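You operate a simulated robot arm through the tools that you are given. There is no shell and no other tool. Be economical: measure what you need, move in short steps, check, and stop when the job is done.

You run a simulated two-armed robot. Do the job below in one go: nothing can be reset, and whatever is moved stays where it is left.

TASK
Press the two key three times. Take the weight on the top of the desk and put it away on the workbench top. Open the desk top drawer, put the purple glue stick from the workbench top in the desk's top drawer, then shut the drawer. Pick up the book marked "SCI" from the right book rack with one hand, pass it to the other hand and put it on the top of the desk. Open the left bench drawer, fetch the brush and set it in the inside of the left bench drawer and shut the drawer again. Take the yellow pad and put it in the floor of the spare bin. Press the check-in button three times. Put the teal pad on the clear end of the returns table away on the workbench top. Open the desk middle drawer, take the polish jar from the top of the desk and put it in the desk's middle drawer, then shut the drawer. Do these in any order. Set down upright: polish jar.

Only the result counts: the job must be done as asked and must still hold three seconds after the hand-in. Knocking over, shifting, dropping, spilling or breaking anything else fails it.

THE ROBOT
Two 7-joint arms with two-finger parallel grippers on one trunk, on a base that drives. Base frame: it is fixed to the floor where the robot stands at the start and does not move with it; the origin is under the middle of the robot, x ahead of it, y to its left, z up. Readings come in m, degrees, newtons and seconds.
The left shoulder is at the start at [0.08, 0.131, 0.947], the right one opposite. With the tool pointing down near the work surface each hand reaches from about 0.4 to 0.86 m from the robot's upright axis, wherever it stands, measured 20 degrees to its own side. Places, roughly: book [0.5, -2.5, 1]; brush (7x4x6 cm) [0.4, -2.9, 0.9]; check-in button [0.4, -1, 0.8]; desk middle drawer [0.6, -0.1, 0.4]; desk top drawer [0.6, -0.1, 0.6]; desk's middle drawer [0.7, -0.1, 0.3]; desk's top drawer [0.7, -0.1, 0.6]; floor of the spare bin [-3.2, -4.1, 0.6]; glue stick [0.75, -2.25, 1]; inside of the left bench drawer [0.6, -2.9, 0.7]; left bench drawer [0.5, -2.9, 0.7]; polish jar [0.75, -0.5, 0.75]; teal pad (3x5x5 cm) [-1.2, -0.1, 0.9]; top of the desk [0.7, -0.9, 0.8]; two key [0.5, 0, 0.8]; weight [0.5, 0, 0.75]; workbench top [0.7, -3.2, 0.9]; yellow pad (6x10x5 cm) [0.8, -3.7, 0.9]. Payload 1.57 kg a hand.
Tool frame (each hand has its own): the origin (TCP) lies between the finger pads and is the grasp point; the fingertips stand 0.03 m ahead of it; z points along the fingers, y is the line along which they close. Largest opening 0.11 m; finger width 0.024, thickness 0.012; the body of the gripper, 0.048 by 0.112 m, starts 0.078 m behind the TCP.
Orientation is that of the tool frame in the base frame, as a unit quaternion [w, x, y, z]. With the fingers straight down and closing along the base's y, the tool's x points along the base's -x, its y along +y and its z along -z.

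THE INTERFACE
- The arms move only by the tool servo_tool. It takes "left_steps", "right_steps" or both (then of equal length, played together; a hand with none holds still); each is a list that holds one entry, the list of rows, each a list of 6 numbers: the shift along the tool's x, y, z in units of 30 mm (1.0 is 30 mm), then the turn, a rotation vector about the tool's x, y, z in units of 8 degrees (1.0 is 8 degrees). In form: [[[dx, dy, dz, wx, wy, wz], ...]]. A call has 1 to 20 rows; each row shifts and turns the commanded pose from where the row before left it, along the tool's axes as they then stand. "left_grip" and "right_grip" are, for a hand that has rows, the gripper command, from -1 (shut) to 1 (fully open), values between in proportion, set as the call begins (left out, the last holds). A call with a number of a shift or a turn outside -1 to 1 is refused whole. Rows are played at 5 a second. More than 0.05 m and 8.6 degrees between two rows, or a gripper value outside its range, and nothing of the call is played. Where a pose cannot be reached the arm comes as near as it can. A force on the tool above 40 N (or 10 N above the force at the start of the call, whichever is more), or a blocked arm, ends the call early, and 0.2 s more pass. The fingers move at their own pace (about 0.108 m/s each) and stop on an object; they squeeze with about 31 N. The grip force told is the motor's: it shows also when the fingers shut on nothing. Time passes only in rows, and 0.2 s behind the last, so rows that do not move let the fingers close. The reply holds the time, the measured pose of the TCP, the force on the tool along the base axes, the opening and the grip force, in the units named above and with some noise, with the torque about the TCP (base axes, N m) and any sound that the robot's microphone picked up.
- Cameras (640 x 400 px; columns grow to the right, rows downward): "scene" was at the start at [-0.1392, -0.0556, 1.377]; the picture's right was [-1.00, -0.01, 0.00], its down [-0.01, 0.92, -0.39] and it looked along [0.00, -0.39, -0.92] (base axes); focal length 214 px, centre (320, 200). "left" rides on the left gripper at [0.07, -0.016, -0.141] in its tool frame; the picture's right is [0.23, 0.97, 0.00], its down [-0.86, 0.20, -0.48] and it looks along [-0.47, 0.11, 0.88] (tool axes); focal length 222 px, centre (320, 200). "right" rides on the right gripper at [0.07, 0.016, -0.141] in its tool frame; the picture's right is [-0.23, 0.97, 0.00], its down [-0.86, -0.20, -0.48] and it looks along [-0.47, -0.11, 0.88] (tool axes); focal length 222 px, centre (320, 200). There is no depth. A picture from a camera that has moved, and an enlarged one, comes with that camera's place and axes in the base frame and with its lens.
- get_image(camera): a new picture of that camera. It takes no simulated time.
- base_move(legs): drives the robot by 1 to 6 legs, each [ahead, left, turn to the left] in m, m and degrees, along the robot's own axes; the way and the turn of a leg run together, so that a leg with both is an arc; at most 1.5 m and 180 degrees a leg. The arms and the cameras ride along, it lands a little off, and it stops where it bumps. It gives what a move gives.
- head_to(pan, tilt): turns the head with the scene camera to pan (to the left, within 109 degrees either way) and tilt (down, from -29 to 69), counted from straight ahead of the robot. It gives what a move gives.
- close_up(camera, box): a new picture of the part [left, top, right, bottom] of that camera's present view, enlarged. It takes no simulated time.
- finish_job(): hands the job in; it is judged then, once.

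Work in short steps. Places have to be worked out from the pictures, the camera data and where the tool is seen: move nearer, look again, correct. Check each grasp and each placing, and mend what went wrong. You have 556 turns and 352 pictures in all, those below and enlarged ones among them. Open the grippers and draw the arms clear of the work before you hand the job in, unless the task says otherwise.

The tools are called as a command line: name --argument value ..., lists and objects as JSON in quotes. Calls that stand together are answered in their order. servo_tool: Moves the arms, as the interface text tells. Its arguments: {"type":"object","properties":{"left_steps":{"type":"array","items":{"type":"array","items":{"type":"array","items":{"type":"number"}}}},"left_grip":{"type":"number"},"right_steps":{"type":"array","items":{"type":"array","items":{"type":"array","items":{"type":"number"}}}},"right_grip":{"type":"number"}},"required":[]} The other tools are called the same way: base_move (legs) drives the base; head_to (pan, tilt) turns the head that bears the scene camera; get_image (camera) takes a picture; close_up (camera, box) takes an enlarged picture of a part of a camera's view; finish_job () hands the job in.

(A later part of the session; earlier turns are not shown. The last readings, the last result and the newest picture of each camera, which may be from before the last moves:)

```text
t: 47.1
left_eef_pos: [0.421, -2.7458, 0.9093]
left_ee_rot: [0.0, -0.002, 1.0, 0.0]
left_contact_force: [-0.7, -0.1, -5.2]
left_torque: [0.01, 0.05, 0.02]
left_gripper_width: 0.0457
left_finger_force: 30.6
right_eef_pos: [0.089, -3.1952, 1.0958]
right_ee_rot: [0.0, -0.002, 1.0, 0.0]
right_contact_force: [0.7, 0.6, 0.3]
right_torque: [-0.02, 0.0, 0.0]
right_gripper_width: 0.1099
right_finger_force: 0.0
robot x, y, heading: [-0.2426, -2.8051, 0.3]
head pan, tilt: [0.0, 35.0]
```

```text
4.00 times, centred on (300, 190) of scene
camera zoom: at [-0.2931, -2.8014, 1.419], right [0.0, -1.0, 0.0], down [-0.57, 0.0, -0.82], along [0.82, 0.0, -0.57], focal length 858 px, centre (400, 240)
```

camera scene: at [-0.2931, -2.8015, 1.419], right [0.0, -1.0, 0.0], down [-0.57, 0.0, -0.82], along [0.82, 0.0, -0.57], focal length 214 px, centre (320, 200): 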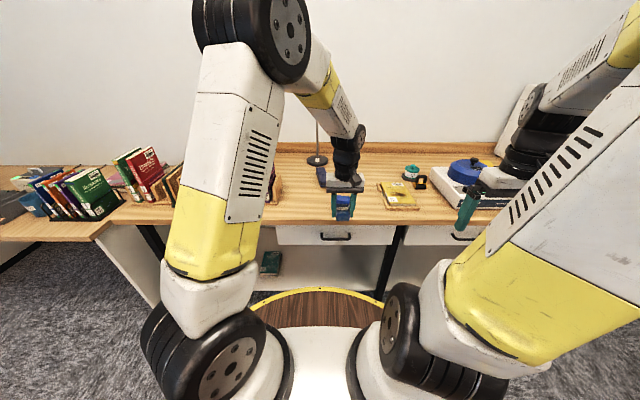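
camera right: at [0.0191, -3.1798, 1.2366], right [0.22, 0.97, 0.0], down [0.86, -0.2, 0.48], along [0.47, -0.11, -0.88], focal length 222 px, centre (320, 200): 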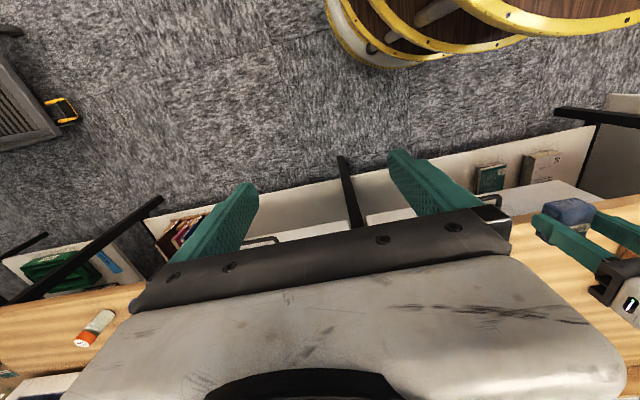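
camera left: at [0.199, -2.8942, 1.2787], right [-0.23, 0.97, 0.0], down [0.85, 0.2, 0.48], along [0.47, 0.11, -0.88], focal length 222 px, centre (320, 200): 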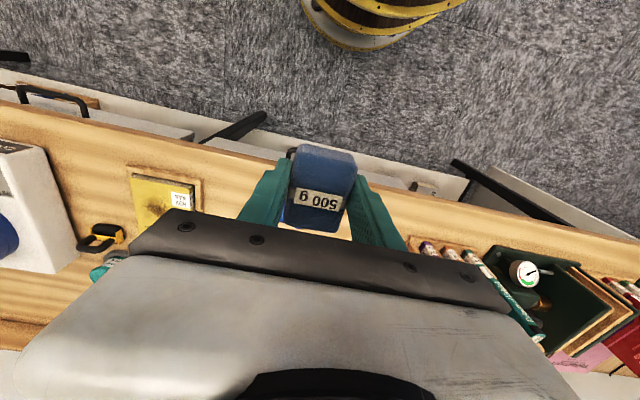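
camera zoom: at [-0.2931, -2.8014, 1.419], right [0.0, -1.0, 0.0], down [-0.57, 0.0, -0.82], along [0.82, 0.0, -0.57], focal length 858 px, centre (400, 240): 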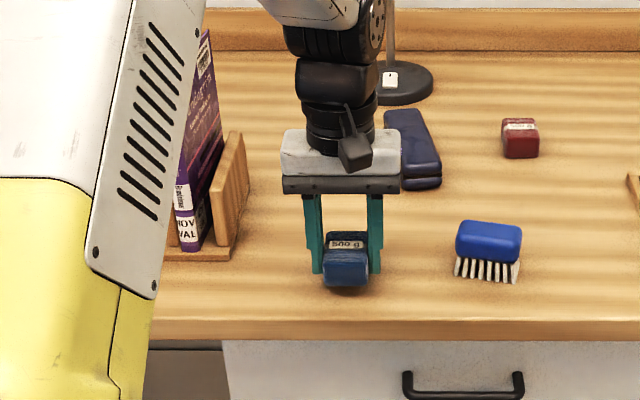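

Still hanging; continue.

servo_tool --left_steps '[[[0, 0, 0.1, 0, 0, 0], [0, 0, 0.1, 0, 0, 0], [0, 0, 0.1, 0, 0, 0], [0, 0, 0.1, 0, 0, 0], [0, 0, 0.1, 0, 0, 0], [0, 0, 0.1, 0, 0, 0]]]'

```text
t: 48.5
left_eef_pos: [0.4203, -2.7448, 0.8928]
left_ee_rot: [0.001, -0.002, 1.0, 0.0]
left_contact_force: [-6.5, -0.2, 13.1]
left_torque: [0.4, 0.13, 0.15]
left_gripper_width: 0.0453
left_finger_force: 30.8
right_eef_pos: [0.0868, -3.1953, 1.0966]
right_ee_rot: [0.0, -0.002, 1.0, 0.0]
right_contact_force: [-0.2, -1.0, 0.2]
right_torque: [0.01, -0.02, 0.02]
right_gripper_width: 0.11
right_finger_force: 0.1
robot x, y, heading: [-0.2418, -2.8003, 0.0]
head pan, tilt: [0.0, 35.0]
```

Contact; bench top is z ≈0.86. Release and rise.

servo_tool --left_steps '[[[0, 0, -0.05, 0, 0, 0], [0, 0, 0, 0, 0, 0], [0, 0, 0, 0, 0, 0]]]' --left_grip 0.3

servo_tool --left_steps '[[[0, 0, -0.6, 0, 0, 0], [0, 0, -0.8, 0, 0, 0], [0, 0, -1, 0, 0, 0], [0, 0, -1, 0, 0, 0]]]'

close_up --camera "scene" --box '[240, 120, 480, 270]'

get_image --camera "left"

```text
t: 49.3
left_eef_pos: [0.4197, -2.746, 0.8921]
left_ee_rot: [0.0, -0.002, 1.0, 0.0]
left_contact_force: [-0.3, 0.0, -0.4]
left_torque: [-0.05, -0.01, 0.03]
left_gripper_width: 0.0714
left_finger_force: 0.0
right_eef_pos: [0.0867, -3.1945, 1.0945]
right_ee_rot: [0.001, 0.0, 1.0, -0.001]
right_contact_force: [-0.7, 0.2, -0.1]
right_torque: [-0.02, 0.01, 0.01]
right_gripper_width: 0.1098
right_finger_force: 0.0
robot x, y, heading: [-0.2423, -2.8019, 0.1]
head pan, tilt: [0.0, 35.0]
```

```text
t: 50.3
left_eef_pos: [0.4192, -2.7449, 0.9955]
left_ee_rot: [-0.001, -0.002, 1.0, 0.0]
left_contact_force: [0.4, 0.0, -0.7]
left_torque: [0.03, 0.04, 0.02]
left_gripper_width: 0.0714
left_finger_force: 0.1
right_eef_pos: [0.0876, -3.1948, 1.0946]
right_ee_rot: [0.0, -0.002, 1.0, -0.001]
right_contact_force: [-0.2, 0.3, -0.8]
right_torque: [-0.02, 0.02, -0.03]
right_gripper_width: 0.11
right_finger_force: 0.1
robot x, y, heading: [-0.2393, -2.7996, 0.3]
head pan, tilt: [0.0, 35.0]
```

```text
2.67 times, centred on (360, 195) of scene
camera zoom: at [-0.293, -2.8014, 1.419], right [0.0, -1.0, 0.0], down [-0.57, 0.0, -0.82], along [0.82, 0.0, -0.57], focal length 572 px, centre (213, 213)
```

zoom: 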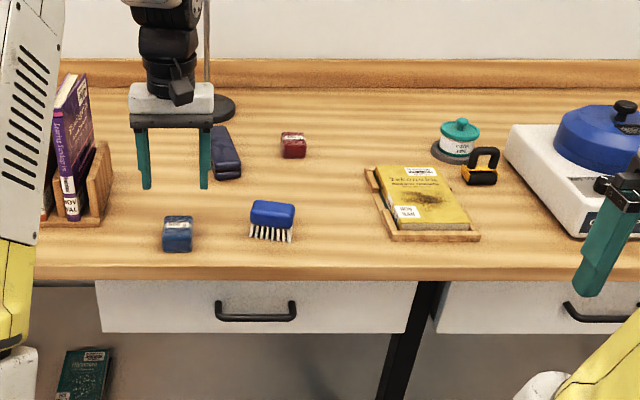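

```text
318 pictures are left
camera left: at [0.3501, -2.7629, 1.136], right [-0.23, 0.97, 0.0], down [0.85, 0.2, 0.48], along [0.47, 0.11, -0.88], focal length 222 px, centre (320, 200)
```

left: 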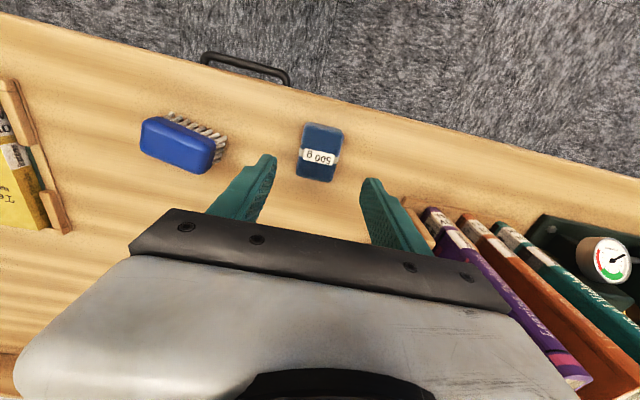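

Weight is placed. Next the left bench drawer: lift the hand, shift base right slightly, and look at the handle.

servo_tool --left_steps '[[[0.8, 0, -1, 0, 0, 0], [0.8, 0, -1, 0, 0, 0], [0.8, 0, -1, 0, 0, 0], [0.8, 0, 0, 0, 0, 0], [0.8, 0, 0, 0, 0, 0], [0.8, 0, 0, 0, 0, 0]]]'

base_move --legs '[[0, -0.15, 0]]'

head_to --pan 10 --tilt 50

get_image --camera "scene"

get_image --camera "left"

```text
t: 51.7
left_eef_pos: [0.2749, -2.7458, 1.0846]
left_ee_rot: [0.001, -0.002, 1.0, 0.0]
left_contact_force: [0.4, 0.1, -0.2]
left_torque: [0.01, 0.04, 0.04]
left_gripper_width: 0.0714
left_finger_force: 0.1
right_eef_pos: [0.0881, -3.194, 1.0947]
right_ee_rot: [0.0, -0.002, 1.0, 0.0]
right_contact_force: [0.9, 0.2, 0.1]
right_torque: [0.01, 0.04, -0.01]
right_gripper_width: 0.1099
right_finger_force: 0.1
robot x, y, heading: [-0.243, -2.8067, 0.2]
head pan, tilt: [0.0, 35.0]
```

```text
t: 53.1
left_eef_pos: [0.2757, -2.8963, 1.0842]
left_ee_rot: [0.001, -0.002, 1.0, 0.0]
left_contact_force: [0.6, -0.6, -0.2]
left_torque: [0.01, -0.03, -0.01]
left_gripper_width: 0.0714
left_finger_force: 0.1
right_eef_pos: [0.0893, -3.3445, 1.0965]
right_ee_rot: [0.0, -0.001, 1.0, 0.0]
right_contact_force: [0.7, -0.4, 0.0]
right_torque: [-0.02, -0.03, -0.01]
right_gripper_width: 0.11
right_finger_force: 0.1
robot x, y, heading: [-0.2421, -2.9562, 0.1]
head pan, tilt: [0.0, 35.0]
```

```text
t: 53.8
left_eef_pos: [0.277, -2.8962, 1.084]
left_ee_rot: [-0.001, -0.001, 1.0, 0.0]
left_contact_force: [-0.7, 0.2, 0.1]
left_torque: [0.0, -0.01, -0.01]
left_gripper_width: 0.0715
left_finger_force: 0.0
right_eef_pos: [0.0894, -3.344, 1.0953]
right_ee_rot: [0.001, -0.002, 1.0, 0.001]
right_contact_force: [0.0, -0.4, 0.1]
right_torque: [0.0, 0.0, 0.0]
right_gripper_width: 0.1098
right_finger_force: 0.1
robot x, y, heading: [-0.2403, -2.9554, 0.4]
head pan, tilt: [10.0, 50.0]
```

```text
317 pictures are left
camera scene: at [-0.3049, -2.9374, 1.3973], right [0.18, -0.98, 0.0], down [-0.75, -0.14, -0.64], along [0.63, 0.11, -0.77], focal length 214 px, centre (320, 200)
```

scene: 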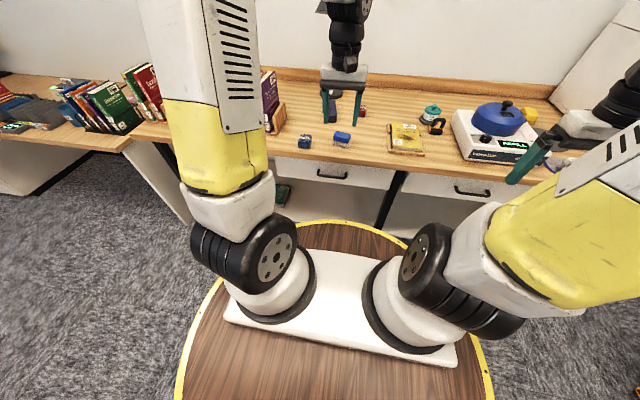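

```text
316 pictures are left
camera left: at [0.207, -2.9128, 1.2252], right [-0.23, 0.97, 0.0], down [0.85, 0.2, 0.48], along [0.47, 0.11, -0.88], focal length 222 px, centre (320, 200)
```

left: 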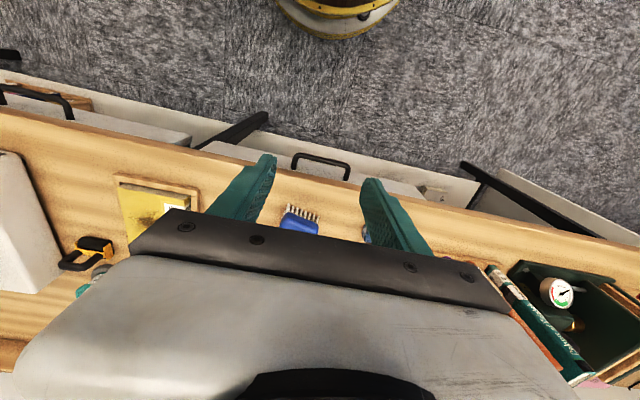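

Zoom on the handle from both cameras.

close_up --camera "scene" --box '[270, 110, 400, 210]'

close_up --camera "left" --box '[250, 120, 390, 220]'

```text
4.00 times, centred on (335, 160) of scene
camera zoom: at [-0.3049, -2.9374, 1.3973], right [0.18, -0.98, 0.0], down [-0.75, -0.14, -0.64], along [0.63, 0.11, -0.77], focal length 858 px, centre (260, 360)
```

zoom: 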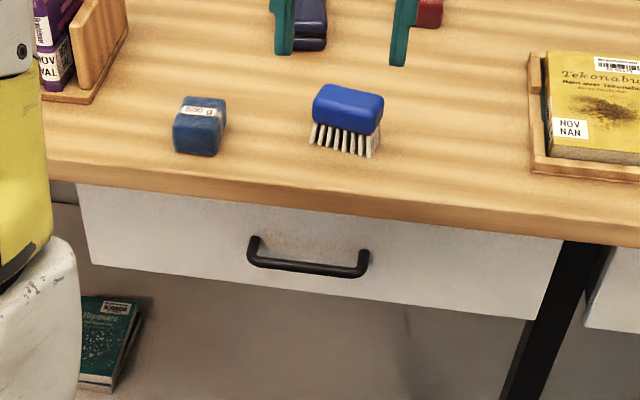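

```text
4.00 times, centred on (320, 170) of left
camera zoom: at [0.207, -2.9128, 1.2252], right [-0.23, 0.97, 0.0], down [0.85, 0.2, 0.48], along [0.47, 0.11, -0.88], focal length 888 px, centre (320, 320)
```

zoom: 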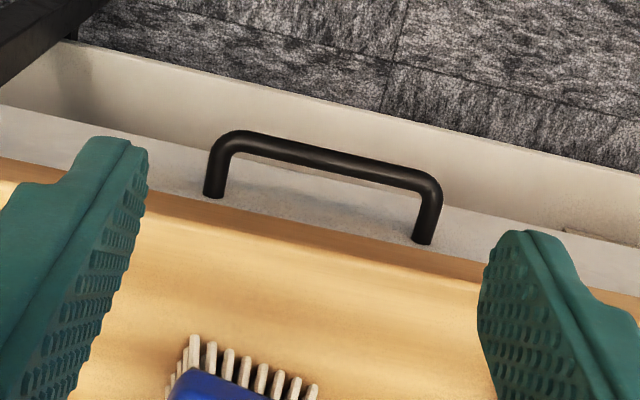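

Handle bar is at about (0.362, -2.873, 0.748), drawer face x≈0.397, under the bench overhang. I'll back off and turn the left hand to pitch ~45° with fingers closing across the bar.

base_move --legs '[[-0.18, 0, 0]]'

servo_tool --left_steps '[[[0, 0, 0, 0, 0, 0.9375], [0, 0, 0, 0, 0, 0.9375], [0, 0, 0, 0, 0, 0.9375], [0, 0, 0, 0, 0, 0.9375], [0, 0, 0, 0, 0, 0.9375], [0, 0, 0, 0, 0, 0.9375], [0, 0, 0, 0, 0, 0.9375], [0, 0, 0, 0, 0, 0.9375], [0, 0, 0, 0, 0, 0.9375], [0, 0, 0, 0, 0, 0.9375], [0, 0, 0, 0, 0, 0.9375], [0, 0, 0, 0, 0, 0.9375], [0, 0, 0, -0.9375, 0, 0], [0, 0, 0, -0.9375, 0, 0], [0, 0, 0, -0.9375, 0, 0], [0, 0, 0, -0.9375, 0, 0], [0, 0, 0, -0.9375, 0, 0], [0, 0, 0, -0.9375, 0, 0]]]'

get_image --camera "left"

get_image --camera "scene"

```text
t: 55.3
left_eef_pos: [0.0953, -2.8961, 1.085]
left_ee_rot: [-0.001, -0.002, 1.0, 0.0]
left_contact_force: [-0.5, 0.8, 0.5]
left_torque: [0.01, 0.03, 0.02]
left_gripper_width: 0.0714
left_finger_force: 0.1
right_eef_pos: [-0.093, -3.3455, 1.0941]
right_ee_rot: [0.0, -0.002, 1.0, 0.001]
right_contact_force: [-0.4, 0.4, 0.2]
right_torque: [-0.04, 0.0, -0.03]
right_gripper_width: 0.1101
right_finger_force: 0.1
robot x, y, heading: [-0.4247, -2.9532, 0.1]
head pan, tilt: [10.0, 50.0]
```

```text
t: 59.1
left_eef_pos: [0.0949, -2.8962, 1.0847]
left_ee_rot: [0.271, 0.652, 0.655, 0.27]
left_contact_force: [0.5, 0.2, 0.4]
left_torque: [0.03, 0.01, 0.01]
left_gripper_width: 0.0715
left_finger_force: 0.1
right_eef_pos: [-0.0919, -3.3449, 1.0946]
right_ee_rot: [0.0, -0.002, 1.0, 0.0]
right_contact_force: [0.0, 0.3, 0.2]
right_torque: [0.03, 0.01, -0.01]
right_gripper_width: 0.1099
right_finger_force: 0.0
robot x, y, heading: [-0.4212, -2.953, 0.1]
head pan, tilt: [10.0, 50.0]
```

```text
313 pictures are left
camera left: at [-0.0164, -2.828, 1.1719], right [0.69, 0.23, 0.69], down [-0.2, -0.85, 0.48], along [0.7, -0.47, -0.54], focal length 222 px, centre (320, 200)
```

left: 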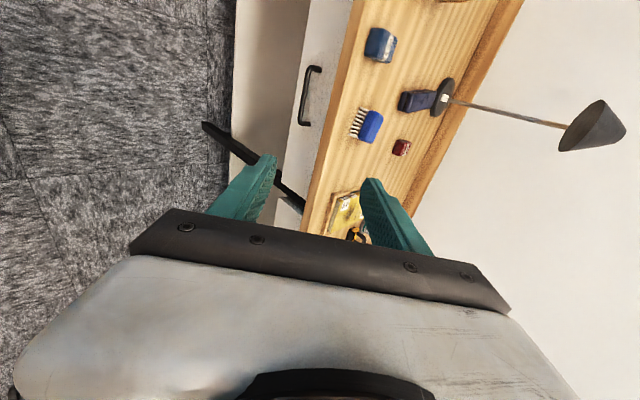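

```text
312 pictures are left
camera scene: at [-0.4862, -2.938, 1.3973], right [0.18, -0.98, 0.0], down [-0.75, -0.14, -0.64], along [0.63, 0.11, -0.77], focal length 214 px, centre (320, 200)
```

scene: 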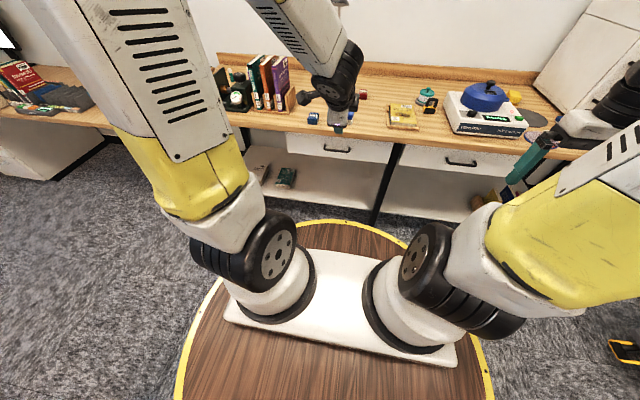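

Orientation reached. Pitch further to ~21° below horizontal, and move to 8 cm before the handle.

servo_tool --left_steps '[[[0, 0, 0, -1, 0, 0], [0, 0, 0, -1, 0, 0], [0, 0, 0, -1, 0, 0], [0.07, -0.663, 0.838, 0, 0, 0], [0.07, -0.663, 0.838, 0, 0, 0], [0.07, -0.663, 0.838, 0, 0, 0], [0.07, -0.663, 0.838, 0, 0, 0], [0.07, -0.663, 0.838, 0, 0, 0], [0.07, -0.663, 0.838, 0, 0, 0], [0.07, -0.663, 0.838, 0, 0, 0], [0.07, -0.663, 0.838, 0, 0, 0], [0.07, -0.663, 0.838, 0, 0, 0], [0.07, -0.663, 0.838, 0, 0, 0], [0.07, -0.663, 0.838, 0, 0, 0]]]' --left_grip -0.15

get_image --camera "left"

close_up --camera "scene" --box '[270, 100, 430, 200]'

```text
t: 62.1
left_eef_pos: [0.2664, -2.8974, 0.8878]
left_ee_rot: [0.399, 0.58, 0.585, 0.403]
left_contact_force: [-0.1, 0.0, 0.6]
left_torque: [0.0, 0.03, -0.02]
left_gripper_width: 0.0467
left_finger_force: 0.1
left hand out of reach, approached as far as the arm can: row 2, 3, 11, 12, 13, 14
right_eef_pos: [-0.0941, -3.3453, 1.0951]
right_ee_rot: [0.001, -0.001, 1.0, 0.0]
right_contact_force: [1.0, 0.3, -0.5]
right_torque: [0.01, 0.01, 0.0]
right_gripper_width: 0.1097
right_finger_force: 0.0
robot x, y, heading: [-0.4205, -2.9569, 0.5]
head pan, tilt: [10.0, 50.0]
```

```text
311 pictures are left
camera left: at [0.1278, -2.8296, 0.9224], right [0.35, 0.23, 0.91], down [-0.37, -0.86, 0.36], along [0.86, -0.46, -0.21], focal length 222 px, centre (320, 200)
```

left: 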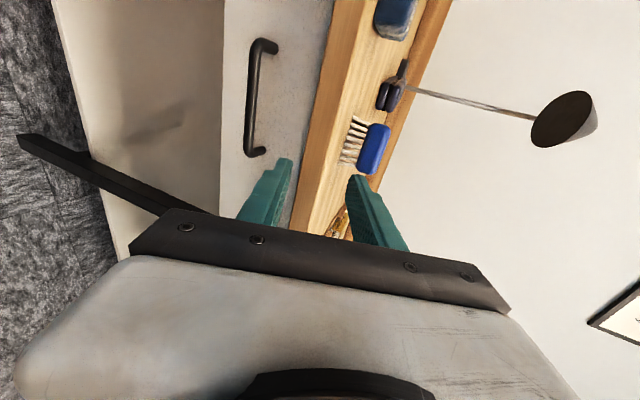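

```text
4.00 times, centred on (350, 150) of scene
camera zoom: at [-0.4862, -2.938, 1.3973], right [0.18, -0.98, 0.0], down [-0.75, -0.14, -0.64], along [0.63, 0.11, -0.77], focal length 858 px, centre (200, 400)
```

zoom: 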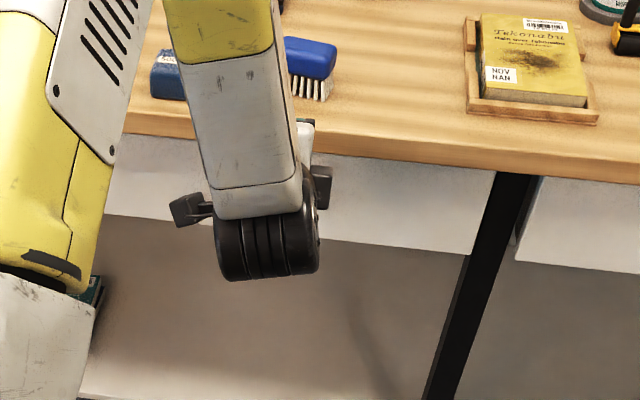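

That shallow pitch is out of reach; go back to 45° pitch and see where it settles.

servo_tool --left_steps '[[[0, 0, 0, 1, 0, 0], [0, 0, 0, 1, 0, 0], [0, 0, 0, 1, 0, 0], [0, 0, 0, 0, 0, 0]]]' --left_grip -0.4

get_image --camera "left"

```text
t: 63.1
left_eef_pos: [0.2657, -2.8984, 0.888]
left_ee_rot: [0.271, 0.652, 0.655, 0.27]
left_contact_force: [-0.5, 0.4, 0.1]
left_torque: [-0.01, -0.05, 0.01]
left_gripper_width: 0.0328
left_finger_force: 0.0
right_eef_pos: [-0.0925, -3.345, 1.0953]
right_ee_rot: [0.0, -0.002, 1.0, 0.0]
right_contact_force: [1.0, -0.7, 0.6]
right_torque: [0.0, 0.04, 0.01]
right_gripper_width: 0.1099
right_finger_force: 0.1
robot x, y, heading: [-0.4218, -2.9543, 0.0]
head pan, tilt: [10.0, 50.0]
```

```text
309 pictures are left
camera left: at [0.154, -2.8283, 0.9758], right [0.69, 0.23, 0.69], down [-0.19, -0.86, 0.48], along [0.7, -0.46, -0.54], focal length 222 px, centre (320, 200)
```

left: 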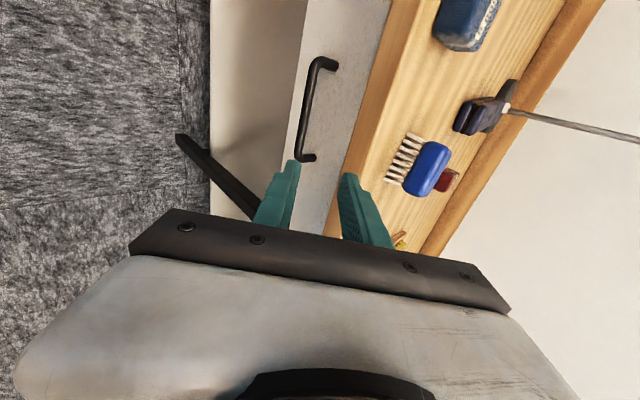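

Zoom for a precise handle fix from this view.

close_up --camera "left" --box '[250, 40, 390, 180]'

close_up --camera "scene" --box '[290, 100, 400, 180]'

```text
2.86 times, centred on (320, 110) of left
camera zoom: at [0.154, -2.8283, 0.9758], right [0.69, 0.23, 0.69], down [-0.19, -0.86, 0.48], along [0.7, -0.46, -0.54], focal length 635 px, centre (320, 457)
```

zoom: 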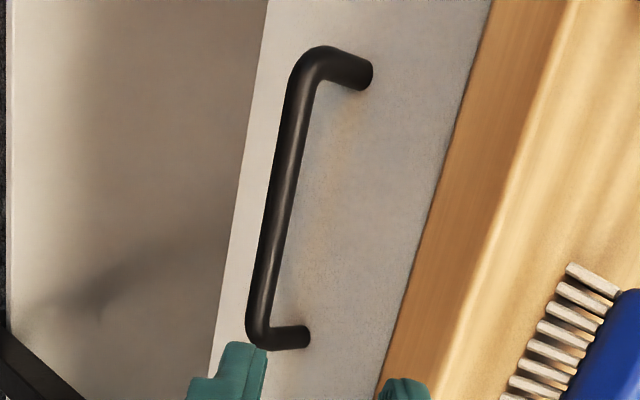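

```text
5.00 times, centred on (345, 140) of scene
camera zoom: at [-0.4862, -2.938, 1.3973], right [0.18, -0.98, 0.0], down [-0.75, -0.14, -0.64], along [0.63, 0.11, -0.77], focal length 1072 px, centre (195, 500)
```

zoom: 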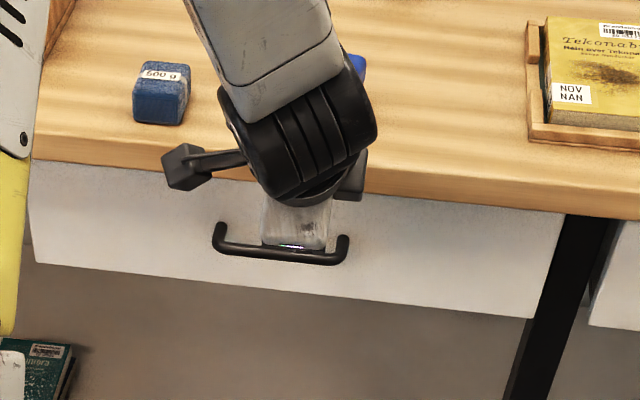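

Handle bar fixed at (0.362, -2.870, 0.754). Move to 5 cm before it along the approach line.

servo_tool --left_steps '[[[0.233, -0.224, 0.79, 0, 0, 0], [0.233, -0.224, 0.79, 0, 0, 0], [0.233, -0.224, 0.79, 0, 0, 0], [0.233, -0.224, 0.79, 0, 0, 0]]]'

get_image --camera "left"

close_up --camera "scene" --box '[290, 100, 400, 180]'

```text
t: 64.1
left_eef_pos: [0.3136, -2.8698, 0.8013]
left_ee_rot: [0.271, 0.652, 0.654, 0.272]
left_contact_force: [-0.3, 0.4, 0.2]
left_torque: [0.01, 0.02, -0.01]
left_gripper_width: 0.0333
left_finger_force: 0.0
right_eef_pos: [-0.0936, -3.3453, 1.0963]
right_ee_rot: [0.0, -0.002, 1.0, -0.001]
right_contact_force: [-0.7, 0.7, 0.0]
right_torque: [0.0, 0.01, 0.01]
right_gripper_width: 0.11
right_finger_force: 0.1
robot x, y, heading: [-0.4243, -2.9508, 0.2]
head pan, tilt: [10.0, 50.0]
```

```text
306 pictures are left
camera left: at [0.2023, -2.8003, 0.8897], right [0.69, 0.23, 0.69], down [-0.2, -0.86, 0.48], along [0.7, -0.46, -0.54], focal length 222 px, centre (320, 200)
```

left: 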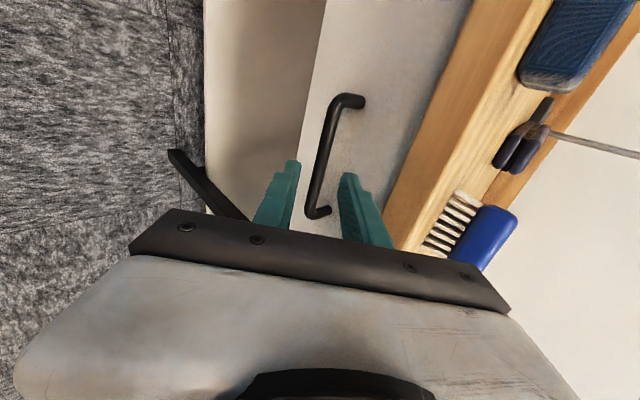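

```text
5.00 times, centred on (345, 140) of scene
camera zoom: at [-0.4864, -2.9382, 1.3973], right [0.18, -0.98, 0.0], down [-0.75, -0.14, -0.64], along [0.63, 0.11, -0.77], focal length 1072 px, centre (195, 500)
```

zoom: 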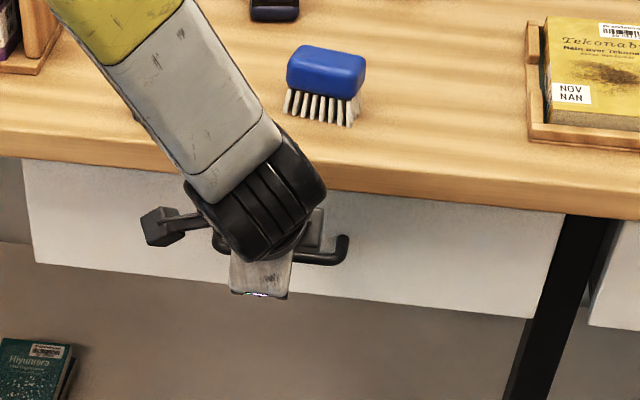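

Bar lies squarely between the fingers. Advance 5 cm and grip.

servo_tool --left_steps '[[[0, 0, 0.5, 0, 0, 0], [0, 0, 0.5, 0, 0, 0], [0, 0, 0.4, 0, 0, 0], [0, 0, 0.3, 0, 0, 0]]]'

get_image --camera "left"

servo_tool --left_steps '[[[0, 0, 0, 0, 0, 0], [0, 0, 0, 0, 0, 0], [0, 0, 0, 0, 0, 0]]]' --left_grip -1

get_image --camera "left"

```text
t: 65.1
left_eef_pos: [0.3498, -2.8688, 0.7662]
left_ee_rot: [0.271, 0.652, 0.654, 0.271]
left_contact_force: [-0.4, -1.3, -0.4]
left_torque: [0.0, -0.02, 0.0]
left_gripper_width: 0.0328
left_finger_force: 0.1
right_eef_pos: [-0.0927, -3.345, 1.0954]
right_ee_rot: [0.0, -0.002, 1.0, 0.001]
right_contact_force: [0.1, 0.3, 0.0]
right_torque: [0.0, 0.01, 0.02]
right_gripper_width: 0.1098
right_finger_force: 0.1
robot x, y, heading: [-0.4226, -2.9525, 0.2]
head pan, tilt: [10.0, 50.0]
```

```text
304 pictures are left
camera left: at [0.2382, -2.7999, 0.8535], right [0.69, 0.23, 0.69], down [-0.19, -0.86, 0.48], along [0.7, -0.46, -0.54], focal length 222 px, centre (320, 200)
```

left: 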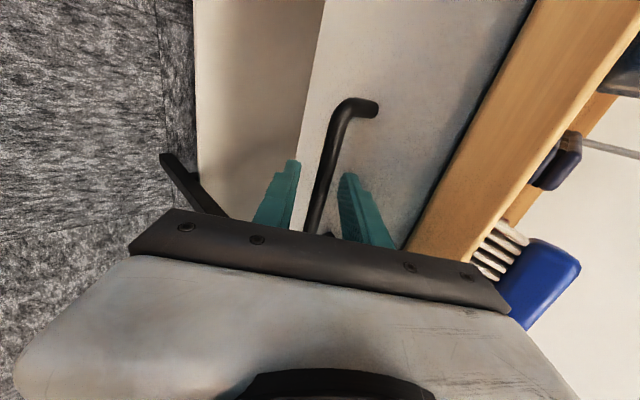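

```text
t: 65.9
left_eef_pos: [0.3509, -2.8676, 0.7669]
left_ee_rot: [0.272, 0.651, 0.654, 0.272]
left_contact_force: [2.9, 0.1, 8.5]
left_torque: [-0.4, -0.11, 0.23]
left_gripper_width: 0.0121
left_finger_force: 28.9
right_eef_pos: [-0.0932, -3.345, 1.0958]
right_ee_rot: [0.0, -0.002, 1.0, 0.0]
right_contact_force: [-0.3, -0.1, -0.1]
right_torque: [0.02, -0.02, 0.0]
right_gripper_width: 0.1103
right_finger_force: 0.1
robot x, y, heading: [-0.4192, -2.9558, 0.2]
head pan, tilt: [10.0, 50.0]
```

```text
303 pictures are left
camera left: at [0.2386, -2.8, 0.8543], right [0.69, 0.23, 0.69], down [-0.2, -0.86, 0.48], along [0.7, -0.46, -0.54], focal length 222 px, centre (320, 200)
```

left: 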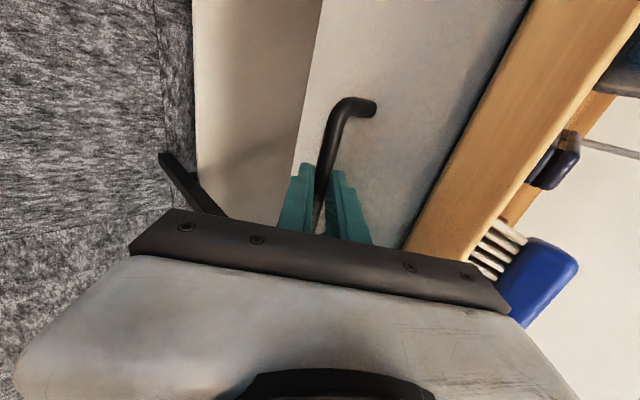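

Bar gripped. Pull the drawer open by driving back 0.2 m.

base_move --legs '[[-0.2, 0, 0]]'

get_image --camera "scene"

get_image --camera "left"

```text
t: 67.5
left_eef_pos: [0.1493, -2.8693, 0.7671]
left_ee_rot: [0.271, 0.652, 0.655, 0.272]
left_contact_force: [0.0, 0.9, 20.6]
left_torque: [-0.41, -0.15, 0.06]
left_gripper_width: 0.0115
left_finger_force: 29.1
right_eef_pos: [-0.2936, -3.3453, 1.0963]
right_ee_rot: [0.0, -0.001, 1.0, 0.0]
right_contact_force: [0.5, 0.2, -0.3]
right_torque: [0.02, 0.01, -0.01]
right_gripper_width: 0.1099
right_finger_force: 0.1
robot x, y, heading: [-0.6234, -2.9518, 0.3]
head pan, tilt: [10.0, 50.0]
```

```text
302 pictures are left
camera scene: at [-0.688, -2.9388, 1.3972], right [0.18, -0.98, 0.0], down [-0.75, -0.14, -0.64], along [0.63, 0.11, -0.77], focal length 214 px, centre (320, 200)
```

scene: 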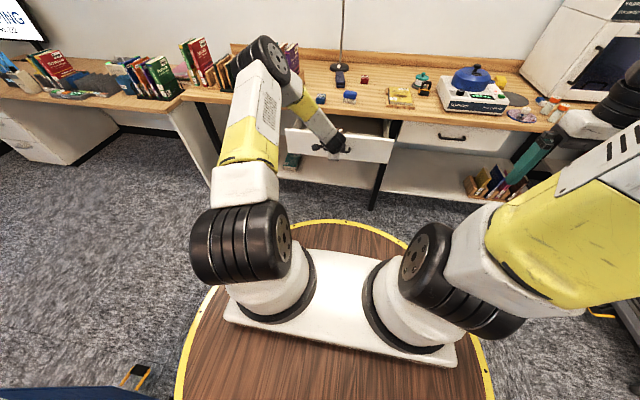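

```text
301 pictures are left
camera left: at [0.0368, -2.8, 0.8543], right [0.69, 0.23, 0.69], down [-0.19, -0.86, 0.48], along [0.7, -0.46, -0.54], focal length 222 px, centre (320, 200)
```

left: 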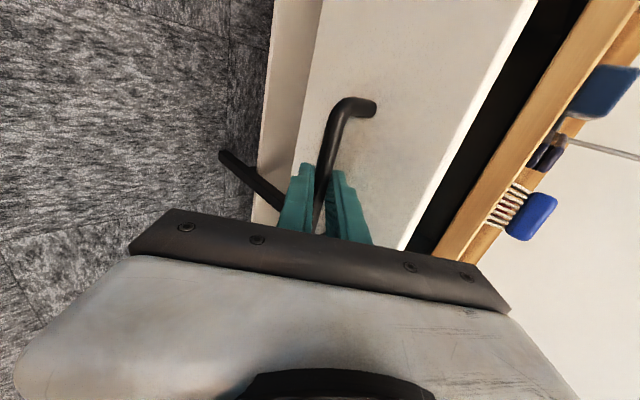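

Drawer open 0.20 m. Release the handle and retreat along the approach line.

servo_tool --left_steps '[[[0, 0, 0, 0, 0, 0], [0, 0, 0, 0, 0, 0], [0, 0, 0, 0, 0, 0]]]' --left_grip -0.3

servo_tool --left_steps '[[[0, 0, -0.6, 0, 0, 0], [0, 0, -0.8, 0, 0, 0], [0, 0, -1, 0, 0, 0], [0, 0, -1, 0, 0, 0], [0, 0, -1, 0, 0, 0], [0, 0.6, -0.8, 0, 0, 0], [0, 0.6, -0.8, 0, 0, 0], [0, 0.6, -0.8, 0, 0, 0], [0, 0.6, -0.8, 0, 0, 0], [0, 0.6, -0.8, 0, 0, 0]]]'

get_image --camera "left"

get_image --camera "scene"

```text
t: 68.3
left_eef_pos: [0.1491, -2.8682, 0.7669]
left_ee_rot: [0.271, 0.652, 0.654, 0.271]
left_contact_force: [-1.4, 0.3, 0.0]
left_torque: [0.01, -0.02, -0.02]
left_gripper_width: 0.038
left_finger_force: 0.1
right_eef_pos: [-0.2933, -3.3449, 1.0946]
right_ee_rot: [-0.001, -0.001, 1.0, 0.0]
right_contact_force: [-0.2, -0.3, 0.1]
right_torque: [-0.02, -0.01, 0.03]
right_gripper_width: 0.1101
right_finger_force: 0.1
robot x, y, heading: [-0.6226, -2.9509, 0.2]
head pan, tilt: [10.0, 50.0]
```

```text
t: 70.5
left_eef_pos: [0.0333, -2.8679, 1.0075]
left_ee_rot: [0.27, 0.651, 0.655, 0.271]
left_contact_force: [-0.2, -0.1, -0.5]
left_torque: [0.03, -0.03, -0.04]
left_gripper_width: 0.0385
left_finger_force: 0.0
right_eef_pos: [-0.2939, -3.3452, 1.0938]
right_ee_rot: [0.001, -0.003, 1.0, 0.0]
right_contact_force: [0.0, 0.6, 0.0]
right_torque: [-0.02, 0.06, -0.01]
right_gripper_width: 0.1098
right_finger_force: 0.1
robot x, y, heading: [-0.6209, -2.9554, 0.2]
head pan, tilt: [10.0, 50.0]
```

```text
300 pictures are left
camera left: at [-0.0772, -2.8004, 1.0953], right [0.69, 0.23, 0.69], down [-0.19, -0.86, 0.48], along [0.7, -0.46, -0.54], focal length 222 px, centre (320, 200)
```

left: 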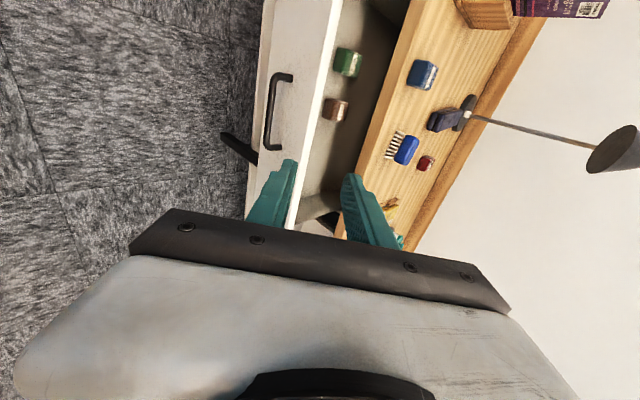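

```text
299 pictures are left
camera scene: at [-0.687, -2.9387, 1.3973], right [0.18, -0.98, 0.0], down [-0.75, -0.14, -0.64], along [0.63, 0.11, -0.77], focal length 214 px, centre (320, 200)
```

scene: 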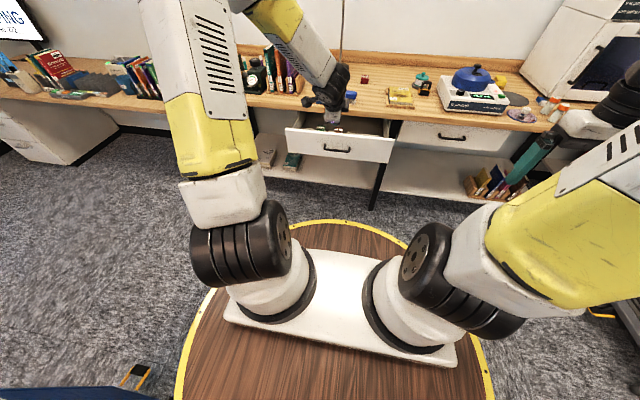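

Drawer is open and has some items at its left; free space at right. Turn the hand downward (fingers closing along x) and drive 0.33 m ahead to reach the brush.

servo_tool --left_steps '[[[0, 0, 0, 0.9375, 0, 0], [0, 0, 0, 0.9375, 0, 0], [0, 0, 0, 0.9375, 0, 0], [0, 0, 0, 0.9375, 0, 0], [0, 0, 0, 0.9375, 0, 0], [0, 0, 0, 0.9375, 0, 0], [0, 0, -1, 0, 0, 0], [0, 0, -1, 0, 0, 0]]]' --left_grip 0.4

base_move --legs '[[0.33, 0, 0]]'

get_image --camera "left"

get_image --camera "scene"

```text
t: 72.3
left_eef_pos: [0.0329, -2.8682, 1.0699]
left_ee_rot: [-0.001, 0.706, 0.708, 0.0]
left_contact_force: [1.3, -0.8, 0.8]
left_torque: [-0.02, 0.01, 0.01]
left_gripper_width: 0.0772
left_finger_force: 0.1
right_eef_pos: [-0.2926, -3.3461, 1.0946]
right_ee_rot: [0.0, -0.002, 1.0, -0.001]
right_contact_force: [0.5, -0.3, -0.1]
right_torque: [-0.02, 0.01, -0.04]
right_gripper_width: 0.1099
right_finger_force: 0.0
robot x, y, heading: [-0.6232, -2.9523, 0.1]
head pan, tilt: [10.0, 50.0]
```

```text
t: 74.5
left_eef_pos: [0.3648, -2.8687, 1.0678]
left_ee_rot: [0.001, 0.707, 0.708, 0.0]
left_contact_force: [0.0, 0.3, 0.5]
left_torque: [0.0, 0.03, 0.03]
left_gripper_width: 0.0771
left_finger_force: 0.1
right_eef_pos: [0.0361, -3.3446, 1.0951]
right_ee_rot: [0.0, 0.0, 1.0, 0.001]
right_contact_force: [0.8, -0.8, -0.2]
right_torque: [-0.01, -0.01, 0.01]
right_gripper_width: 0.1099
right_finger_force: 0.0
robot x, y, heading: [-0.2912, -2.9525, 0.1]
head pan, tilt: [10.0, 50.0]
```

```text
298 pictures are left
camera left: at [0.3473, -2.8002, 1.2094], right [0.97, 0.23, 0.0], down [0.2, -0.85, 0.48], along [0.11, -0.47, -0.88], focal length 222 px, centre (320, 200)
```

left: 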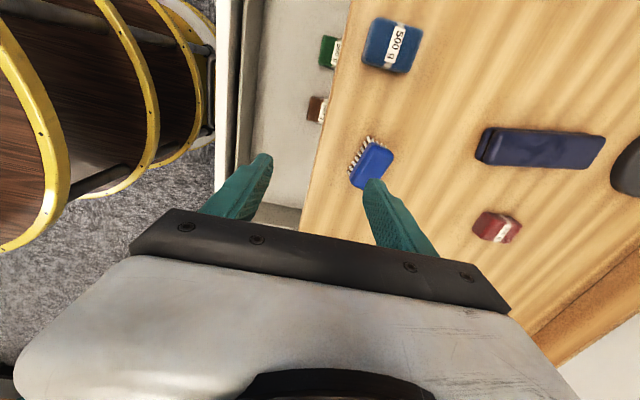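

```text
297 pictures are left
camera scene: at [-0.3574, -2.9376, 1.3973], right [0.18, -0.98, 0.0], down [-0.75, -0.13, -0.64], along [0.63, 0.11, -0.77], focal length 214 px, centre (320, 200)
```

scene: 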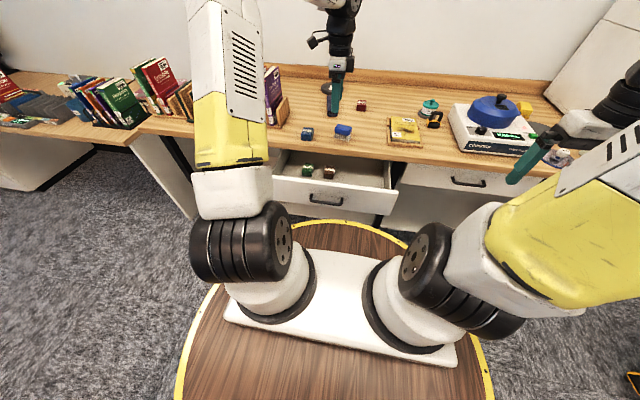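

Zoom on the brush for its yaw.

close_up --camera "left" --box '[330, 120, 410, 200]'

close_up --camera "scene" --box '[260, 110, 420, 230]'

```text
5.00 times, centred on (370, 160) of left
camera zoom: at [0.3473, -2.8002, 1.2094], right [0.97, 0.23, 0.0], down [0.2, -0.85, 0.48], along [0.11, -0.47, -0.88], focal length 1111 px, centre (70, 400)
```

zoom: 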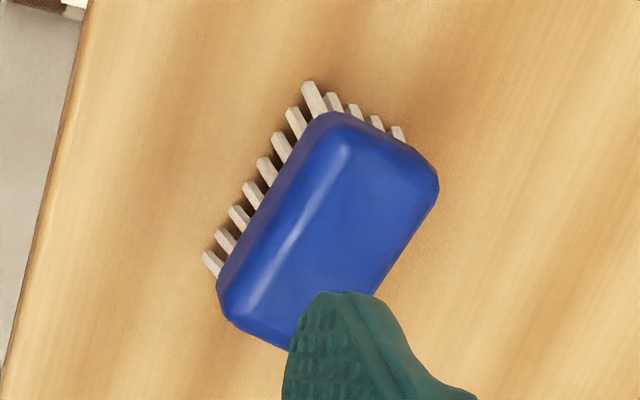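

```text
3.33 times, centred on (340, 170) of scene
camera zoom: at [-0.3574, -2.9376, 1.3973], right [0.18, -0.98, 0.0], down [-0.75, -0.13, -0.64], along [0.63, 0.11, -0.77], focal length 715 px, centre (253, 300)
```

zoom: 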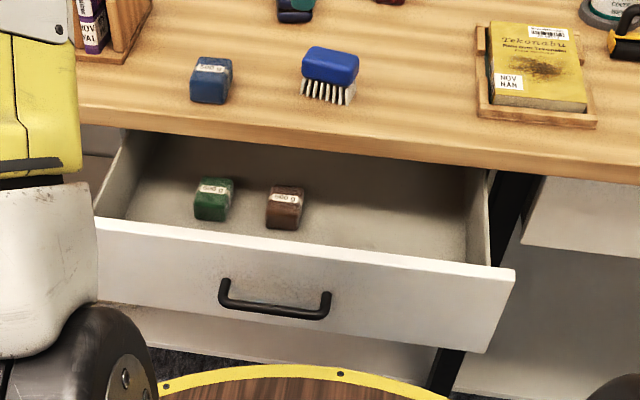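

Brush centre (0.441, -2.888), yaw −13°. Align above it.

servo_tool --left_steps '[[[-0.22, 0.84, 0, 0, 0, 0], [-0.22, 0.84, 0, 0, 0, 0], [-0.22, 0.84, 0, 0, 0, 0], [0, 0, 0.5, 0, 0, 0.8], [0, 0, 1, 0, 0, 0.8], [0, 0, 1, 0, 0, 0]]]'

get_image --camera "left"

close_up --camera "scene" --box '[280, 80, 400, 170]'

```text
t: 75.9
left_eef_pos: [0.4398, -2.8897, 0.9937]
left_ee_rot: [0.001, 0.781, 0.624, 0.001]
left_contact_force: [0.3, 0.5, -0.6]
left_torque: [0.01, 0.01, 0.0]
left_gripper_width: 0.0771
left_finger_force: 0.1
right_eef_pos: [0.0366, -3.3459, 1.0957]
right_ee_rot: [0.0, -0.001, 1.0, 0.001]
right_contact_force: [-0.9, -0.7, 0.2]
right_torque: [-0.01, -0.04, 0.03]
right_gripper_width: 0.1099
right_finger_force: 0.1
robot x, y, heading: [-0.2974, -2.9568, 0.2]
head pan, tilt: [10.0, 50.0]
```

```text
294 pictures are left
camera left: at [0.4391, -2.8184, 1.1355], right [1.0, 0.01, 0.0], down [0.01, -0.88, 0.48], along [0.01, -0.48, -0.88], focal length 222 px, centre (320, 200)
```

left: 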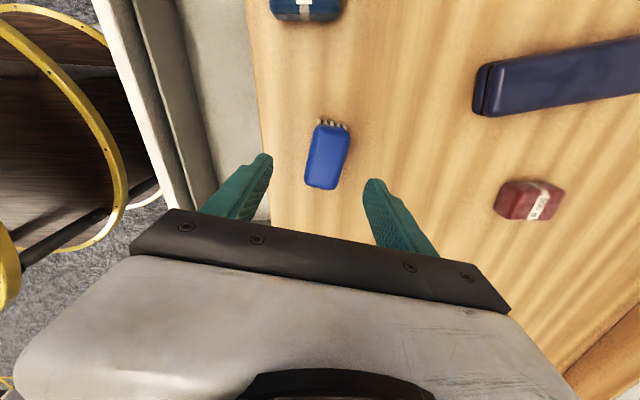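

```text
4.44 times, centred on (340, 125) of scene
camera zoom: at [-0.3575, -2.9376, 1.3973], right [0.18, -0.98, 0.0], down [-0.75, -0.13, -0.64], along [0.63, 0.11, -0.77], focal length 953 px, centre (231, 533)
```

zoom: 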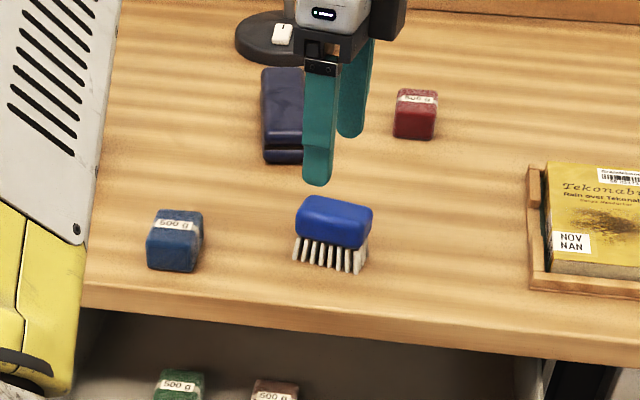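

Aligned. Small correction and descend, then grip.

servo_tool --left_steps '[[[0.14, 0.18, 0.6, 0, 0, 0], [0, 0, 0.8, 0, 0, 0], [0, 0, 0.8, 0, 0, 0], [0, 0, 0.7, 0, 0, 0]]]'

servo_tool --left_steps '[[[0, 0, 0, 0, 0, 0], [0, 0, 0, 0, 0, 0], [0, 0, 0, 0, 0, 0], [0, 0, 0, 0, 0, 0], [0, 0, -0.3, 0, 0, 0], [0, 0, -0.5, 0, 0, 0], [0, 0, -0.7, 0, 0, 0]]]' --left_grip -1

close_up --camera "scene" --box '[280, 80, 400, 170]'

```text
t: 76.9
left_eef_pos: [0.4455, -2.8862, 0.9059]
left_ee_rot: [0.0, 0.78, 0.626, 0.0]
left_contact_force: [-0.1, -0.3, 1.1]
left_torque: [0.0, -0.03, -0.03]
left_gripper_width: 0.0771
left_finger_force: 0.1
right_eef_pos: [0.035, -3.3454, 1.0954]
right_ee_rot: [-0.001, -0.001, 1.0, 0.0]
right_contact_force: [-0.1, -0.6, -1.1]
right_torque: [-0.01, -0.07, 0.02]
right_gripper_width: 0.1098
right_finger_force: 0.2
robot x, y, heading: [-0.2974, -2.9549, 0.0]
head pan, tilt: [10.0, 50.0]
```

```text
t: 78.5
left_eef_pos: [0.4451, -2.8849, 0.9516]
left_ee_rot: [0.001, 0.781, 0.625, 0.001]
left_contact_force: [0.4, -0.2, -2.0]
left_torque: [0.01, -0.01, -0.02]
left_gripper_width: 0.0393
left_finger_force: 30.9
right_eef_pos: [0.0356, -3.3452, 1.0954]
right_ee_rot: [0.0, -0.001, 1.0, 0.0]
right_contact_force: [0.1, -0.2, 0.9]
right_torque: [-0.01, 0.01, -0.02]
right_gripper_width: 0.11
right_finger_force: 0.1
robot x, y, heading: [-0.2918, -2.9528, 0.0]
head pan, tilt: [10.0, 50.0]
```

```text
4.44 times, centred on (340, 125) of scene
camera zoom: at [-0.3571, -2.9376, 1.3973], right [0.18, -0.98, 0.0], down [-0.75, -0.13, -0.64], along [0.63, 0.11, -0.77], focal length 953 px, centre (231, 533)
```

zoom: 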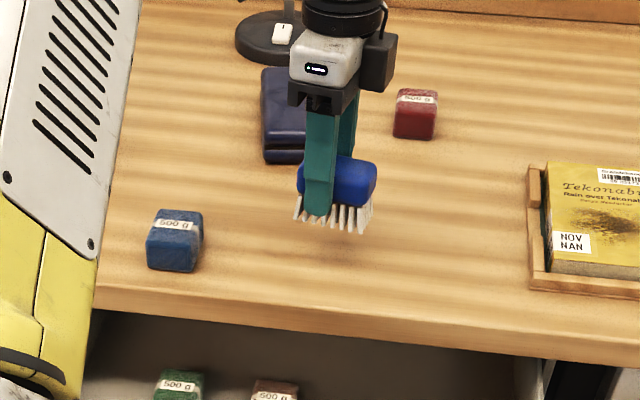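

Brush held. Carry it over the drawer's free right part (0.29, -2.98).

servo_tool --left_steps '[[[0, 0, -0.8, 0, 0, -0.8], [0, 0, -0.5, 0, 0, -0.8], [-0.5, -0.86, 0, 0, 0, 0], [-0.5, -0.86, 0, 0, 0, 0], [-0.5, -0.86, 0, 0, 0, 0], [-0.5, -0.86, 0, 0, 0, 0], [-0.5, -0.86, 0, 0, 0, 0], [-0.67, -0.86, 0, 0, 0, 0], [0, 0, 0.9, 0, 0, 0], [0, 0, 0.9, 0, 0, 0], [0, 0, 0.9, 0, 0, 0], [0, 0, 0.9, 0, 0, 0], [0, 0, 0, 0, 0, 0]]]'

close_up --camera "scene" --box '[260, 110, 420, 230]'

get_image --camera "left"

```text
t: 81.3
left_eef_pos: [0.2912, -2.982, 0.8829]
left_ee_rot: [0.0, 0.706, 0.708, 0.0]
left_contact_force: [-0.5, 0.2, -0.8]
left_torque: [0.01, 0.0, -0.02]
left_gripper_width: 0.0394
left_finger_force: 31.1
right_eef_pos: [0.0352, -3.3449, 1.0948]
right_ee_rot: [0.0, -0.001, 1.0, 0.001]
right_contact_force: [-0.6, -0.1, 0.1]
right_torque: [0.04, 0.0, 0.01]
right_gripper_width: 0.1102
right_finger_force: 0.0
robot x, y, heading: [-0.2928, -2.9559, 0.1]
head pan, tilt: [10.0, 50.0]
```

```text
3.33 times, centred on (340, 170) of scene
camera zoom: at [-0.3574, -2.9376, 1.3973], right [0.18, -0.98, 0.0], down [-0.75, -0.13, -0.64], along [0.63, 0.11, -0.77], focal length 715 px, centre (253, 300)
```

zoom: 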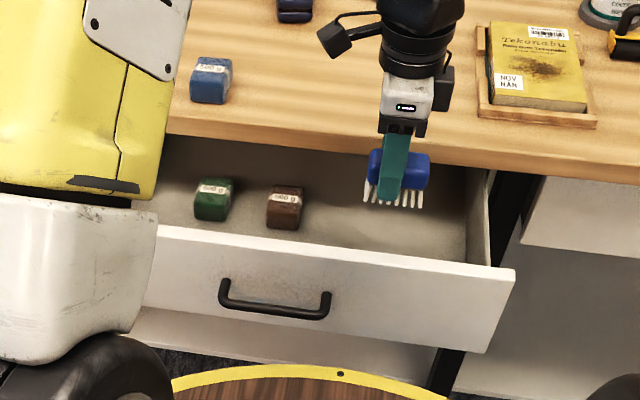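

```text
290 pictures are left
camera left: at [0.2748, -2.9127, 1.0236], right [0.97, 0.23, 0.0], down [0.2, -0.85, 0.48], along [0.11, -0.47, -0.88], focal length 222 px, centre (320, 200)
```

left: 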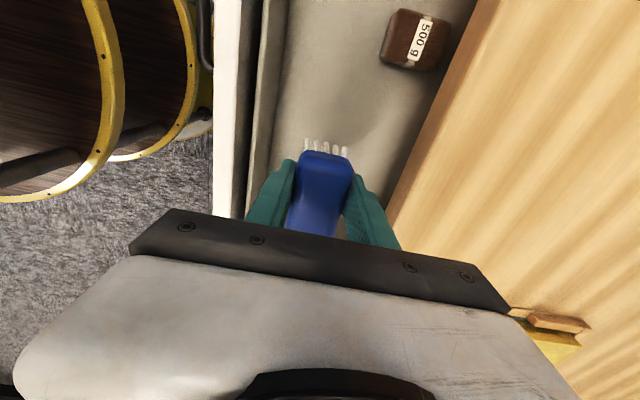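

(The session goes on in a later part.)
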